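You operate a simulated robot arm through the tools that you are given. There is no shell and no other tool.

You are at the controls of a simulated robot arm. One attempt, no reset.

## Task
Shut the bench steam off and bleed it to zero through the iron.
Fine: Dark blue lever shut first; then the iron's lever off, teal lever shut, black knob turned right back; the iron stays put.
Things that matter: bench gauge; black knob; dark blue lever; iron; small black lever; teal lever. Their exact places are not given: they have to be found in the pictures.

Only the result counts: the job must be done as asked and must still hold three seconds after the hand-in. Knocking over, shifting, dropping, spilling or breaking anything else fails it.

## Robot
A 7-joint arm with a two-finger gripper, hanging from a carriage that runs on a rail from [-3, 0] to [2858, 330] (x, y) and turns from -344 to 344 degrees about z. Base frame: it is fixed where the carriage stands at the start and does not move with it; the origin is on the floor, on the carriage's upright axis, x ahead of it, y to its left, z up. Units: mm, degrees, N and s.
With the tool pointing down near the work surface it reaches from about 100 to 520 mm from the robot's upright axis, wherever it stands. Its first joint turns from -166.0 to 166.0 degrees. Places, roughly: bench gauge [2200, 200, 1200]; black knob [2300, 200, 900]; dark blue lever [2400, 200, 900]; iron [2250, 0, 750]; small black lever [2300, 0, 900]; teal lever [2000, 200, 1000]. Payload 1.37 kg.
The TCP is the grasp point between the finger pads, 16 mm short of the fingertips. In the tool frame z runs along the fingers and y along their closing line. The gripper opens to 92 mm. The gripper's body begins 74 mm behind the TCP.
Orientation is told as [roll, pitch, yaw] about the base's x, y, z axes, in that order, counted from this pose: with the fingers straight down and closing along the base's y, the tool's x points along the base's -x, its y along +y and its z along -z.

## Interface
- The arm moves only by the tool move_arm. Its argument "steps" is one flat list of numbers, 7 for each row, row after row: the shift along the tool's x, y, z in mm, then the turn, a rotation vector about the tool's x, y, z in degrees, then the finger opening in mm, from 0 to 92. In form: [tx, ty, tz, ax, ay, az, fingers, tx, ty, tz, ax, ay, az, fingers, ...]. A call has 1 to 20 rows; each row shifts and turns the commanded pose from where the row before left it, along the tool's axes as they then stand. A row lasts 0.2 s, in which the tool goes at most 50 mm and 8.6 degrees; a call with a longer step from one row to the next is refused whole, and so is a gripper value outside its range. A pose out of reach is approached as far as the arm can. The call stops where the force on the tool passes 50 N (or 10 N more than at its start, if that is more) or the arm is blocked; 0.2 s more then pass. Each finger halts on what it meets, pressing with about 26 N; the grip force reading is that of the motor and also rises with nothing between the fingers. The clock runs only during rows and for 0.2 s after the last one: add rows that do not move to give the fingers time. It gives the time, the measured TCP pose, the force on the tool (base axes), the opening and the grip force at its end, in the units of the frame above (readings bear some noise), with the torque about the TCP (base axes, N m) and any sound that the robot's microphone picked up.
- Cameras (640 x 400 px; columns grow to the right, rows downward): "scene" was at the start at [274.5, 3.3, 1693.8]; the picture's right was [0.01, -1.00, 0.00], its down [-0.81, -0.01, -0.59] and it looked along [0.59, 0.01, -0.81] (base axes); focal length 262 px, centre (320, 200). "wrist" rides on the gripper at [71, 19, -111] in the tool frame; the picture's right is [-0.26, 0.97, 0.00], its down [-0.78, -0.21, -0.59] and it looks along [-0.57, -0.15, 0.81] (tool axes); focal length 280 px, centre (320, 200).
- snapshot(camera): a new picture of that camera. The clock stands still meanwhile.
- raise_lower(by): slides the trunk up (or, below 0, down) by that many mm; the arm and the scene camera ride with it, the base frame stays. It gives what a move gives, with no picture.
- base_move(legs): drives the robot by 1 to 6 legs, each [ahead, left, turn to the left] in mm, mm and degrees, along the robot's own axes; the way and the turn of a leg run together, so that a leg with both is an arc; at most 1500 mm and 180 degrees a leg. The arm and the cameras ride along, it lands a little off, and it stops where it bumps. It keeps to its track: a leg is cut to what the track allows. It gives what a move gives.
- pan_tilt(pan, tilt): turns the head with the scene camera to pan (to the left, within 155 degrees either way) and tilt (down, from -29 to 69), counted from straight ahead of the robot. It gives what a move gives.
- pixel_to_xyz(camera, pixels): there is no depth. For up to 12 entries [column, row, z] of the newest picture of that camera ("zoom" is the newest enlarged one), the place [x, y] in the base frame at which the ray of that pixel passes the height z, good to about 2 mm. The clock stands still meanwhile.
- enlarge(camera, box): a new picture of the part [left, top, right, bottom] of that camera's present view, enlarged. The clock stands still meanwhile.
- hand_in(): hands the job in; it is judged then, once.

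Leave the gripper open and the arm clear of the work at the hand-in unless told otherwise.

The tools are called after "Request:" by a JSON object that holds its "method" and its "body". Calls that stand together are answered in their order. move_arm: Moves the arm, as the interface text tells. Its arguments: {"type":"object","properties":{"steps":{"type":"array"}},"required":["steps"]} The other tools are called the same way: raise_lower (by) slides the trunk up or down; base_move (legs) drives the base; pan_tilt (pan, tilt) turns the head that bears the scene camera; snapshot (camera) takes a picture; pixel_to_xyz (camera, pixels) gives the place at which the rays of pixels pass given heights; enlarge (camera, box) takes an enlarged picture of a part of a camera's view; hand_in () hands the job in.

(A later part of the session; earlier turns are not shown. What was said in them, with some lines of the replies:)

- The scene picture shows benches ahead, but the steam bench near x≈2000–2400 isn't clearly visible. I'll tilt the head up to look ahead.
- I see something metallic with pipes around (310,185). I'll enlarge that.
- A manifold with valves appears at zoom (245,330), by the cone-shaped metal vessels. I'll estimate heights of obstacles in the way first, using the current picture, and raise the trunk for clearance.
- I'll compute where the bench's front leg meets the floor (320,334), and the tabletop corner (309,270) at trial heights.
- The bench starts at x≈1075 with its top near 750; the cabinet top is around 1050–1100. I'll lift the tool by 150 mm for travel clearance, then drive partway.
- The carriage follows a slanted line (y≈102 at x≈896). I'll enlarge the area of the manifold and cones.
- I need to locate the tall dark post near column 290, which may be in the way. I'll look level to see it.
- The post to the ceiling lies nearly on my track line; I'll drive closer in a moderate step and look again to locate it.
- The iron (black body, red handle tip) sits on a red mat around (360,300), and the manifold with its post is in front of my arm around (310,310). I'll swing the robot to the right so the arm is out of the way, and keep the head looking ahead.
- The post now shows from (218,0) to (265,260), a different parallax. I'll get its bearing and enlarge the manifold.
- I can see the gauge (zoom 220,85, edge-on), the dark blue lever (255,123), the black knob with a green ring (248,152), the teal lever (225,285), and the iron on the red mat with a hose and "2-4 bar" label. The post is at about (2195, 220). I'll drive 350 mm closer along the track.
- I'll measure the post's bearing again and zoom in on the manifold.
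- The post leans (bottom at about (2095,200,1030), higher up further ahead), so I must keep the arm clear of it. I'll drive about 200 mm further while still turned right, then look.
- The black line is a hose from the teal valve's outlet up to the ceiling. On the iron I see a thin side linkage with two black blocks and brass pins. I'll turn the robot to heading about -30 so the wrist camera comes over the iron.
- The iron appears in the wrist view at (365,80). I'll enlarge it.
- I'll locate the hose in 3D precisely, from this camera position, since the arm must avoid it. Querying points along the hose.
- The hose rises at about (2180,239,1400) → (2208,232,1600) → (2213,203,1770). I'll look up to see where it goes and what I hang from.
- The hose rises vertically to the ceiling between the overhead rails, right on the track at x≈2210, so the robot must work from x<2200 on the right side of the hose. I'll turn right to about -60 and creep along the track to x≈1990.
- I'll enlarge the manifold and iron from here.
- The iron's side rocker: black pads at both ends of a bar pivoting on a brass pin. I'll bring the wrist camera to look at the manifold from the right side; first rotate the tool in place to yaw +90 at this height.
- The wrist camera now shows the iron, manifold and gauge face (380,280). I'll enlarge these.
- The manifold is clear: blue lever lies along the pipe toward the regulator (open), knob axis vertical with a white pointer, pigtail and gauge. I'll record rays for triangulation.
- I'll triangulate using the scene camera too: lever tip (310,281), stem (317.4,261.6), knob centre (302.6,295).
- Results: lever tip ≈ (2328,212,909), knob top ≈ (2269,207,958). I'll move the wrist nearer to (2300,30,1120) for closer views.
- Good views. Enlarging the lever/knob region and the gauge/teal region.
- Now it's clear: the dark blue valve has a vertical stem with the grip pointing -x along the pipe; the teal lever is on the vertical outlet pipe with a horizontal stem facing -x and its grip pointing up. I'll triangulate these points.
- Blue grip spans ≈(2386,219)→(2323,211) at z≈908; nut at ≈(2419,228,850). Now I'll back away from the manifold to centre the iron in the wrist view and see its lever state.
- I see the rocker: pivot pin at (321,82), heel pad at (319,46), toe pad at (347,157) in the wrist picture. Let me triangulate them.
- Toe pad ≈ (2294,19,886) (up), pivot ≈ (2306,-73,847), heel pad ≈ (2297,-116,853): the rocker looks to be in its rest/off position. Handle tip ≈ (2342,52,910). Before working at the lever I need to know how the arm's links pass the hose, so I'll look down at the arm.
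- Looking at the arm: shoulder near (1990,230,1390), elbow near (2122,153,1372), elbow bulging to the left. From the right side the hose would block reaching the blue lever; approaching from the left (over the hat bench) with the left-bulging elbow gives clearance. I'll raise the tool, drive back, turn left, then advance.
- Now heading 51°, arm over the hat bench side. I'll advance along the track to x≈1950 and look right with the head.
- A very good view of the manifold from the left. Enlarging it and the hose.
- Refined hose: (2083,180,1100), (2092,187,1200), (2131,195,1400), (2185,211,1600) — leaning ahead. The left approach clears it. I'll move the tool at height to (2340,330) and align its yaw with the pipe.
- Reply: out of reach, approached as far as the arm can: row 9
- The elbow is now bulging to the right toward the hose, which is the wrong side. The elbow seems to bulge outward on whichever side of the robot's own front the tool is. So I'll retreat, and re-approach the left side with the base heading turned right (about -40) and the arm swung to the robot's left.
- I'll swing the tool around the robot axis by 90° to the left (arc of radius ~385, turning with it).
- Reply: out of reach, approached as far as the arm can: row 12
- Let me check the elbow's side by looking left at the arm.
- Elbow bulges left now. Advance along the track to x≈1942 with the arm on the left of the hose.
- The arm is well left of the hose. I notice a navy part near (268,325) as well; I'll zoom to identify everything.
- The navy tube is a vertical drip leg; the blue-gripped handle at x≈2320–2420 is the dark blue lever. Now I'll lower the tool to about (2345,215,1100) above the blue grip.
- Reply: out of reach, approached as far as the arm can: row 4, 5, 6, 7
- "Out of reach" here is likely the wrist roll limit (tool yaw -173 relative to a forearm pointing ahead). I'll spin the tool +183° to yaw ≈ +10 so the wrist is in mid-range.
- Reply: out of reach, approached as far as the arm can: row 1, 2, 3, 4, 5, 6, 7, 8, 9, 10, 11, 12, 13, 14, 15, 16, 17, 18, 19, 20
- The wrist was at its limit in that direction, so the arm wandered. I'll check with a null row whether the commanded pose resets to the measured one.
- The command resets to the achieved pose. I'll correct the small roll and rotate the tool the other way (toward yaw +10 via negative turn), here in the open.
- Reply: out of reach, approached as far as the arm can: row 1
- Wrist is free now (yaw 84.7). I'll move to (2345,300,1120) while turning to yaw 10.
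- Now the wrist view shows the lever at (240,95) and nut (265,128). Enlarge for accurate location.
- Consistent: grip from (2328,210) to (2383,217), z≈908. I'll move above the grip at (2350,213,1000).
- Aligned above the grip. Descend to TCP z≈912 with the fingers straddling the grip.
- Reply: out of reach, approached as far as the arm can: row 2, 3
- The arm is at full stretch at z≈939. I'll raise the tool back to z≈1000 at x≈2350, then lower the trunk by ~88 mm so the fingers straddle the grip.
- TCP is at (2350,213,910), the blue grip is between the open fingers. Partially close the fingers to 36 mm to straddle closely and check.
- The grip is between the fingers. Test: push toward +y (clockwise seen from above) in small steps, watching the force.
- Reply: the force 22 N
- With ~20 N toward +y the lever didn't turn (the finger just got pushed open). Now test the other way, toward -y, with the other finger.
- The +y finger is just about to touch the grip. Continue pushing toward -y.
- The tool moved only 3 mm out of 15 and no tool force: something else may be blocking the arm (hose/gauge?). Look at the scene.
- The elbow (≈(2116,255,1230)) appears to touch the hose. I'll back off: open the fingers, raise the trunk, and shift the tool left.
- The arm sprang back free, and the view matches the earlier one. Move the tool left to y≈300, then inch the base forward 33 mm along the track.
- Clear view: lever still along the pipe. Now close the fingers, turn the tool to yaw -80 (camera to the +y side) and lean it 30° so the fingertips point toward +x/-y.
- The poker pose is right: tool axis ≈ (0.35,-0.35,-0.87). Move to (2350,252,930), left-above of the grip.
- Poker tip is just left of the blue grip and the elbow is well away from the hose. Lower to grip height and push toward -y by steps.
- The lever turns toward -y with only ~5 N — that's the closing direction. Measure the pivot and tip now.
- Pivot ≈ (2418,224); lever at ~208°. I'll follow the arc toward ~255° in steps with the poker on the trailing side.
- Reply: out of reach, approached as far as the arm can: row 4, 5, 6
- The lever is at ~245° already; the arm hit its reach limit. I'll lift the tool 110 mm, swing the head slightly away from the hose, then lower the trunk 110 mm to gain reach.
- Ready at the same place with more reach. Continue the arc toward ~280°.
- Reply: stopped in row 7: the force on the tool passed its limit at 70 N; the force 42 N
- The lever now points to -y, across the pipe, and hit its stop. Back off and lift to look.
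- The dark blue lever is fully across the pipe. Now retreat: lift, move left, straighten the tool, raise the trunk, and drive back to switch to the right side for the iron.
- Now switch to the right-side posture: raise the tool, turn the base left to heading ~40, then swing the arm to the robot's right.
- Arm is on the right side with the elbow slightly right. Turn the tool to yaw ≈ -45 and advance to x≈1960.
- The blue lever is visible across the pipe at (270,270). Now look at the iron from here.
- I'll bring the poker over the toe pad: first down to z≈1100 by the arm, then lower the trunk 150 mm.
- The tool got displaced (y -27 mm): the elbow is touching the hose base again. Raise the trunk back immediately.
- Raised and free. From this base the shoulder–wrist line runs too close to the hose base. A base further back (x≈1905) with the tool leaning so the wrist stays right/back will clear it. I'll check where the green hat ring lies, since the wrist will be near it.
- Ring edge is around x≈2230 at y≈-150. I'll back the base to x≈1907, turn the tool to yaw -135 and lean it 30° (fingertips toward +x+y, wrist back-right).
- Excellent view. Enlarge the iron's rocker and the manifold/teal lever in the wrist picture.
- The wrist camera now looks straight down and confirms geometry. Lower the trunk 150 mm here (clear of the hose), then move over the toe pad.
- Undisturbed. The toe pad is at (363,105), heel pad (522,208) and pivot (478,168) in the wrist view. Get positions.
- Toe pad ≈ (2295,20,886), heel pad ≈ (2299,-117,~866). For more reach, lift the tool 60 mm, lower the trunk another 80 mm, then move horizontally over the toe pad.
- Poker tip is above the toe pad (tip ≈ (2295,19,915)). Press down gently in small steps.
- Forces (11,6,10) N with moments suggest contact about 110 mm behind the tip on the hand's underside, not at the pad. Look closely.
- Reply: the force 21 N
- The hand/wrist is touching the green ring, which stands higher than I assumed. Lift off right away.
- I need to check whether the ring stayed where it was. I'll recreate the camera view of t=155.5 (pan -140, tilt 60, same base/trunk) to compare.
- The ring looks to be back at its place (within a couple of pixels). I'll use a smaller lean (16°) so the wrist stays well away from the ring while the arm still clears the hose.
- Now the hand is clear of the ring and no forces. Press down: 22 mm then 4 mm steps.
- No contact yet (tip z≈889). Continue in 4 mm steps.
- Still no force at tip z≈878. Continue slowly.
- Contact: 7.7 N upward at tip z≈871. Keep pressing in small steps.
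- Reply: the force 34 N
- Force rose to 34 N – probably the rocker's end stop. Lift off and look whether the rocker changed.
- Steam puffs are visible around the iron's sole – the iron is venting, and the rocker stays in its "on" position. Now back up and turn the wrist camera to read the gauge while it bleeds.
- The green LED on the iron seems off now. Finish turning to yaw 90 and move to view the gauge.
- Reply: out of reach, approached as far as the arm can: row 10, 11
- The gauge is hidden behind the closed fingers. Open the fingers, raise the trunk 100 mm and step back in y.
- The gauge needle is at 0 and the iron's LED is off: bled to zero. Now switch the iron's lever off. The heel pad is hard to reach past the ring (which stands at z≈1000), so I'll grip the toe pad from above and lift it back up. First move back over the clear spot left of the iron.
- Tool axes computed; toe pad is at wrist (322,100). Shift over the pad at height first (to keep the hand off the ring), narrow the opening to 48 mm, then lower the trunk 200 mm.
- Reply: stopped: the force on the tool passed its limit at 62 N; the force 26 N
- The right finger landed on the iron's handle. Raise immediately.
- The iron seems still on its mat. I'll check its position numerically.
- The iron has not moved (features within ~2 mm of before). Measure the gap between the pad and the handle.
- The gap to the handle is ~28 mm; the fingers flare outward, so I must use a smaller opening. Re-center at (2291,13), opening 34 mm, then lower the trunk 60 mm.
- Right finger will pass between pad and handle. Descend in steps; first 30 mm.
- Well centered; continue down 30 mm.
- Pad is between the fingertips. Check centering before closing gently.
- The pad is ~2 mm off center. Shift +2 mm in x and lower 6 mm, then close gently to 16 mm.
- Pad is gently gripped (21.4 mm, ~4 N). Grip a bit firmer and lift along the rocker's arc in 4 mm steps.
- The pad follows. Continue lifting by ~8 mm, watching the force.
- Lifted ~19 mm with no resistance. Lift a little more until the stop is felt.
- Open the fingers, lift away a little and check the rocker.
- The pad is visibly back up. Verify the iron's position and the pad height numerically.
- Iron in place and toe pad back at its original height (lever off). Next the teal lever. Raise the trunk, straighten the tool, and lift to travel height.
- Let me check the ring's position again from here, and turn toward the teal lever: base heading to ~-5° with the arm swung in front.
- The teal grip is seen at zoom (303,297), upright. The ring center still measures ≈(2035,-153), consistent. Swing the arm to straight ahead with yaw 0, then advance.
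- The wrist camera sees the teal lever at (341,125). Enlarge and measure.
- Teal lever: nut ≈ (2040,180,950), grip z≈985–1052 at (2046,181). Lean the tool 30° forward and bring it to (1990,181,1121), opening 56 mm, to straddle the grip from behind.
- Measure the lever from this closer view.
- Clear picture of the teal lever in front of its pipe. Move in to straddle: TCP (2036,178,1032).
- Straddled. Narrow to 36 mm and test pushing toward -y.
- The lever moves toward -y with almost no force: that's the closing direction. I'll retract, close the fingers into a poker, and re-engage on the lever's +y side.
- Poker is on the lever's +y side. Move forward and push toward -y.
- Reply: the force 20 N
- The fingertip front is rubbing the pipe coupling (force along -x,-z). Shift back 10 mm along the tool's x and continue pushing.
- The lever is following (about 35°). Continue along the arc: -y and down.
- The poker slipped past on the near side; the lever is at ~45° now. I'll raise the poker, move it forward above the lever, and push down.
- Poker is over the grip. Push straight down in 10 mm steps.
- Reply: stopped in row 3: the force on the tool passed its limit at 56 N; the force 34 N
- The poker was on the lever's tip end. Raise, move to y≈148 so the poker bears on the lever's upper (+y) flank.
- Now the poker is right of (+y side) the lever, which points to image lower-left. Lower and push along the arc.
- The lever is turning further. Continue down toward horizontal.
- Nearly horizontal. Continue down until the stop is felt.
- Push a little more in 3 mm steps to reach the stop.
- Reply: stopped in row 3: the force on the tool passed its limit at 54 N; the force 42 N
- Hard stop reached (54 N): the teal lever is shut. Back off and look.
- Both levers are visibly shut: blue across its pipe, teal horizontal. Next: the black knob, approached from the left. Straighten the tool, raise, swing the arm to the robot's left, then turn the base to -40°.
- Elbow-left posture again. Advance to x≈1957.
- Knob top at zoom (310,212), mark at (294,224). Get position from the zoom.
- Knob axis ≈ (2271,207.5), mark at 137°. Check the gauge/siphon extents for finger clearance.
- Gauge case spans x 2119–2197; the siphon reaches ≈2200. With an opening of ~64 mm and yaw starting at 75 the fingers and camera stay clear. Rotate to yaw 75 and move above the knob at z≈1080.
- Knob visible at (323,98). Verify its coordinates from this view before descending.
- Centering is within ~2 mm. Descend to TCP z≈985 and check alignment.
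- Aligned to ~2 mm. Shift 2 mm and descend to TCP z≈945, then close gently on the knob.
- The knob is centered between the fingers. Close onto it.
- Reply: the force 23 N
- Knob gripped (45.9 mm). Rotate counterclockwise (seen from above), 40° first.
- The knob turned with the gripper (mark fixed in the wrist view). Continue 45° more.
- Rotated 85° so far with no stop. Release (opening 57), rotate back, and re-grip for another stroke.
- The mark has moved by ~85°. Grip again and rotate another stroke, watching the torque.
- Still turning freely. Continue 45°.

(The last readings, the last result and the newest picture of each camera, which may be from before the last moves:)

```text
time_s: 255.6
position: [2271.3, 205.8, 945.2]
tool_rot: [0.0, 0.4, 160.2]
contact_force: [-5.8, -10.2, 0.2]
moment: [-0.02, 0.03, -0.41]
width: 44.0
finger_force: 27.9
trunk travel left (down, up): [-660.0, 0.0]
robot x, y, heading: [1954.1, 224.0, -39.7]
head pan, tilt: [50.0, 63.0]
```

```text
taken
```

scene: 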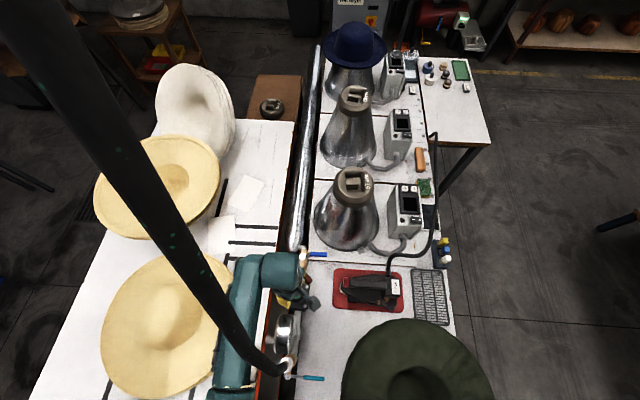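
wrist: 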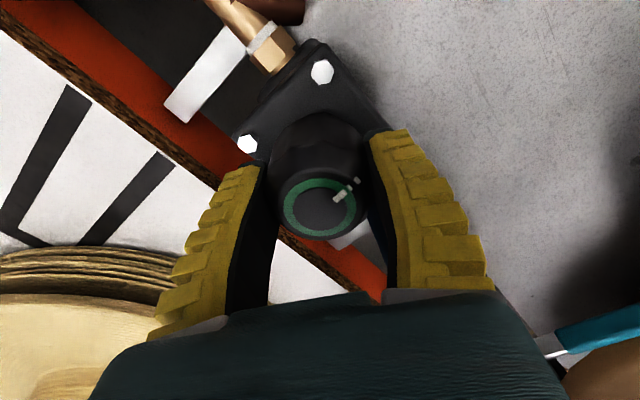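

The knob hit its stop (gripper slipped on it, torque -0.41 N·m). Mark at ≈275°, i.e. ~138° counterclockwise from start: fully back. Release and lift.

Request:
{"method": "move_arm", "body": {"steps": [0, 0, 0, 0, 0, 0, 40, 0, 0, 0, 0, 0, 0, 60, 0, 0, 0, 0, 0, 0, 64, 0, 0, 0, 0, 0, 0, 64, 0, 0, -20, 0, 0, 0, 64, 0, 0, -30, 0, 0, 0, 64, 0, 0, -30, 0, 0, 0, 64, 0, 0, -30, 0, 0, 0, 64]}}

Request:
{"method": "snapshot", "body": {"camera": "wrist"}}

Request:
{"method": "enlarge", "body": {"camera": "wrist", "box": [240, 20, 400, 160]}}

```text
time_s: 257.4
position: [2268.5, 208.2, 1056.2]
tool_rot: [-0.2, 0.5, 160.1]
contact_force: [0.8, 0.0, 0.7]
moment: [-0.01, -0.03, 0.01]
width: 66.4
finger_force: 1.8
trunk travel left (down, up): [-660.0, 0.0]
robot x, y, heading: [1953.3, 222.3, -39.1]
head pan, tilt: [50.0, 63.0]
```

```text
taken
```

wrist: 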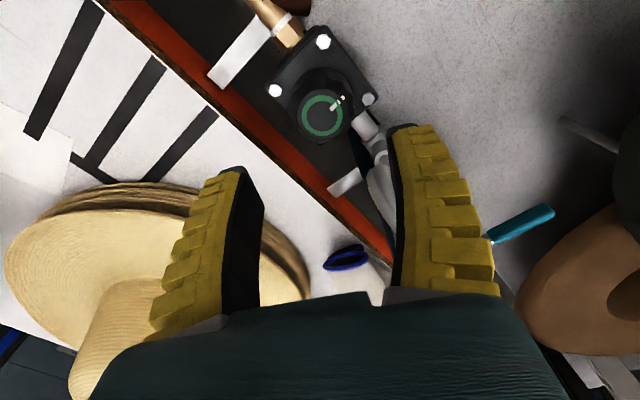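

```text
2.86 times, centred on (320, 90) of wrist
```

zoom: 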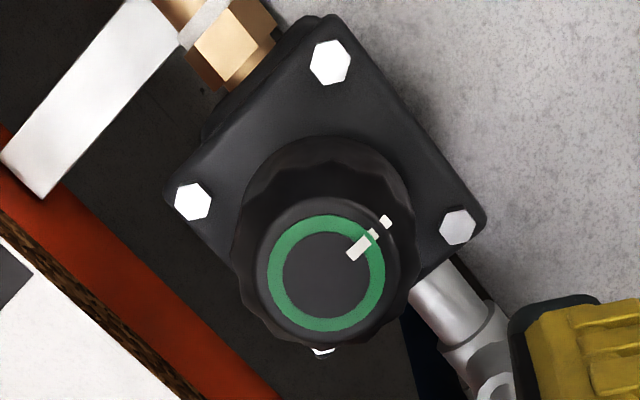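

The mark points straight to the operator side, at the stop. Retreat the arm up and to the left, then check the iron and levers once more.

Request:
{"method": "move_arm", "body": {"steps": [-5, -29, -30, 0, 0, 0, 66, -5, -29, -30, 0, 0, 0, 66, -5, -29, -30, 0, 0, 0, 66, -5, -29, -30, 0, 0, 0, 92, 0, 0, 0, 0, 0, 0, 92]}}

Request:
{"method": "enlarge", "body": {"camera": "scene", "box": [320, 250, 420, 320]}}

Request:
{"method": "pixel_to_xyz", "body": {"camera": "zoom", "pixels": [[320, 200, 886], [320, 200, 800]]}}

```text
time_s: 258.6
position: [2291.1, 322.9, 1174.4]
tool_rot: [-0.1, 0.4, 160.1]
contact_force: [0.2, -0.1, 0.8]
moment: [0.02, 0.01, 0.02]
width: 91.7
finger_force: 0.1
trunk travel left (down, up): [-660.0, 0.0]
robot x, y, heading: [1956.3, 229.3, -39.5]
head pan, tilt: [50.0, 63.0]
```

```text
5.71 times, centred on (370, 285) of scene
```

zoom: 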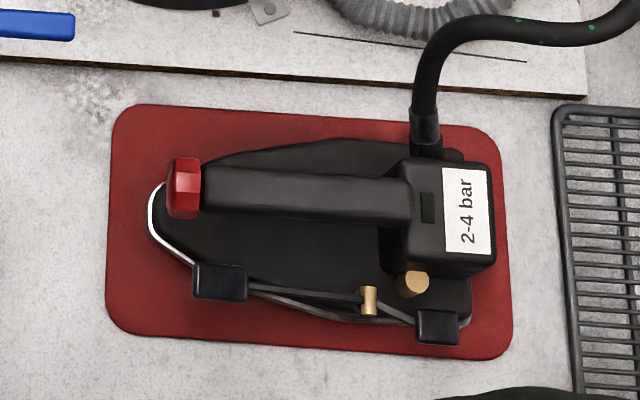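

```text
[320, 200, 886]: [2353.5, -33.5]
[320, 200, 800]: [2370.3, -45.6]
```

Iron sits squarely on the mat, LED off. Check the rocker pads' rays against the earlier measurements.

Request:
{"method": "pixel_to_xyz", "body": {"camera": "zoom", "pixels": [[220, 281, 886], [220, 281, 876], [220, 281, 868], [437, 326, 855], [437, 326, 866], [369, 300, 850], [183, 188, 910]]}}

```text
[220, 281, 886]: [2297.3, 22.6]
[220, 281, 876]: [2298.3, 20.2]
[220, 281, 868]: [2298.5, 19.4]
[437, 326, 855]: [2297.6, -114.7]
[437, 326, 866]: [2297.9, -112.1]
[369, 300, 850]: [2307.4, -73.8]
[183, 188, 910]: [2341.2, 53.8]
```

All good: iron unmoved, its lever up/off, LED dark. Drive back clear of the bench and take a last look.

Request:
{"method": "base_move", "body": {"legs": [[-312, -324, 0]]}}

Request:
{"method": "pan_tilt", "body": {"pan": 45, "tilt": 45}}

Request:
{"method": "snapshot", "body": {"camera": "scene"}}

Request:
{"method": "enlarge", "body": {"camera": "scene", "box": [270, 170, 430, 310]}}

```text
time_s: 261.3
position: [1843.2, 273.1, 1173.7]
tool_rot: [-0.2, 0.4, 160.0]
contact_force: [-0.3, 0.9, -0.6]
moment: [0.0, 0.04, 0.01]
width: 91.9
finger_force: 0.0
trunk travel left (down, up): [-660.0, 0.0]
robot x, y, heading: [1508.6, 175.1, -39.3]
head pan, tilt: [50.0, 63.0]
```

```text
time_s: 262.1
position: [1843.7, 273.0, 1173.4]
tool_rot: [-0.2, 0.4, 160.0]
contact_force: [0.3, -1.1, -0.2]
moment: [0.0, 0.02, 0.0]
width: 92.1
finger_force: 0.0
trunk travel left (down, up): [-660.0, 0.0]
robot x, y, heading: [1508.1, 173.9, -39.3]
head pan, tilt: [45.0, 45.0]
```

```text
taken
```

scene: 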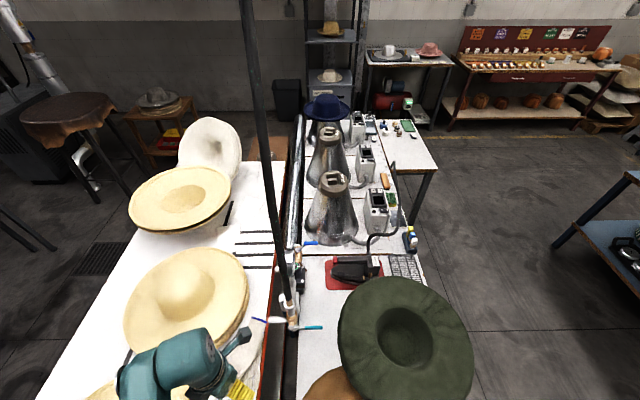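

```text
2.86 times, centred on (350, 240) of scene
```

zoom: 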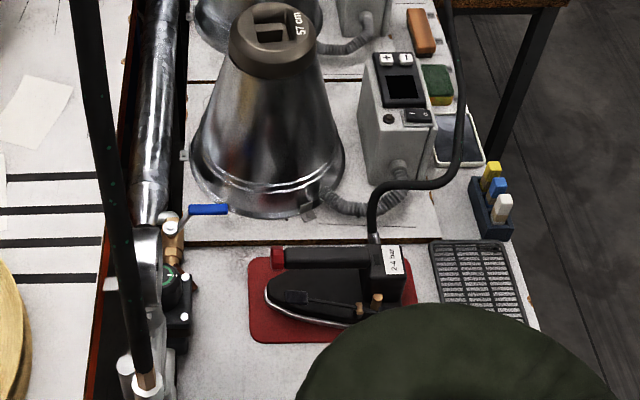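

Final view: blue lever across its pipe, teal lever horizontal, knob mark toward the operator at its stop, iron squarely on its mat with the lever off and LED dark, gripper open and clear. The gauge was read at 0 before closing the iron. Handing in.

Request:
{"method": "hand_in", "body": {}}

```text
The job is handed in.
```

I handed the job in with the bench steam shut off and bled to zero through the iron. I don't have the judgement yet.

| Item | State at hand-in |
|---|---|
| Dark blue lever | Shut first, pushed across its pipe to the stop |
| Bench gauge | Read 0 while the iron was venting; not read again after the iron was shut off |
| Iron's lever | Off, lifted back up by its front pad after the bleed; the iron's green light was still out at my last close look |
| Teal lever | Shut, pushed down to horizontal against its stop |
| Black knob | Turned about 140° anticlockwise to its stop |
| Iron | Still on its mat; its measured points stayed within about 2–4 mm |

Three contacts along the way could matter for "nothing else shifted":

- **Green hat ring:** the hand pushed against it and tilted it once. It dropped back, and by eye it sits within a few pixels of where it was.
- **Iron's handle:** a finger landed on it with about 60 N before I lifted off. The iron did not move measurably.
- **Steam hose:** the arm pressed against the fixed hose twice while I was finding a way round it. I saw no lasting change.

The gripper is open and the arm is clear of the bench.
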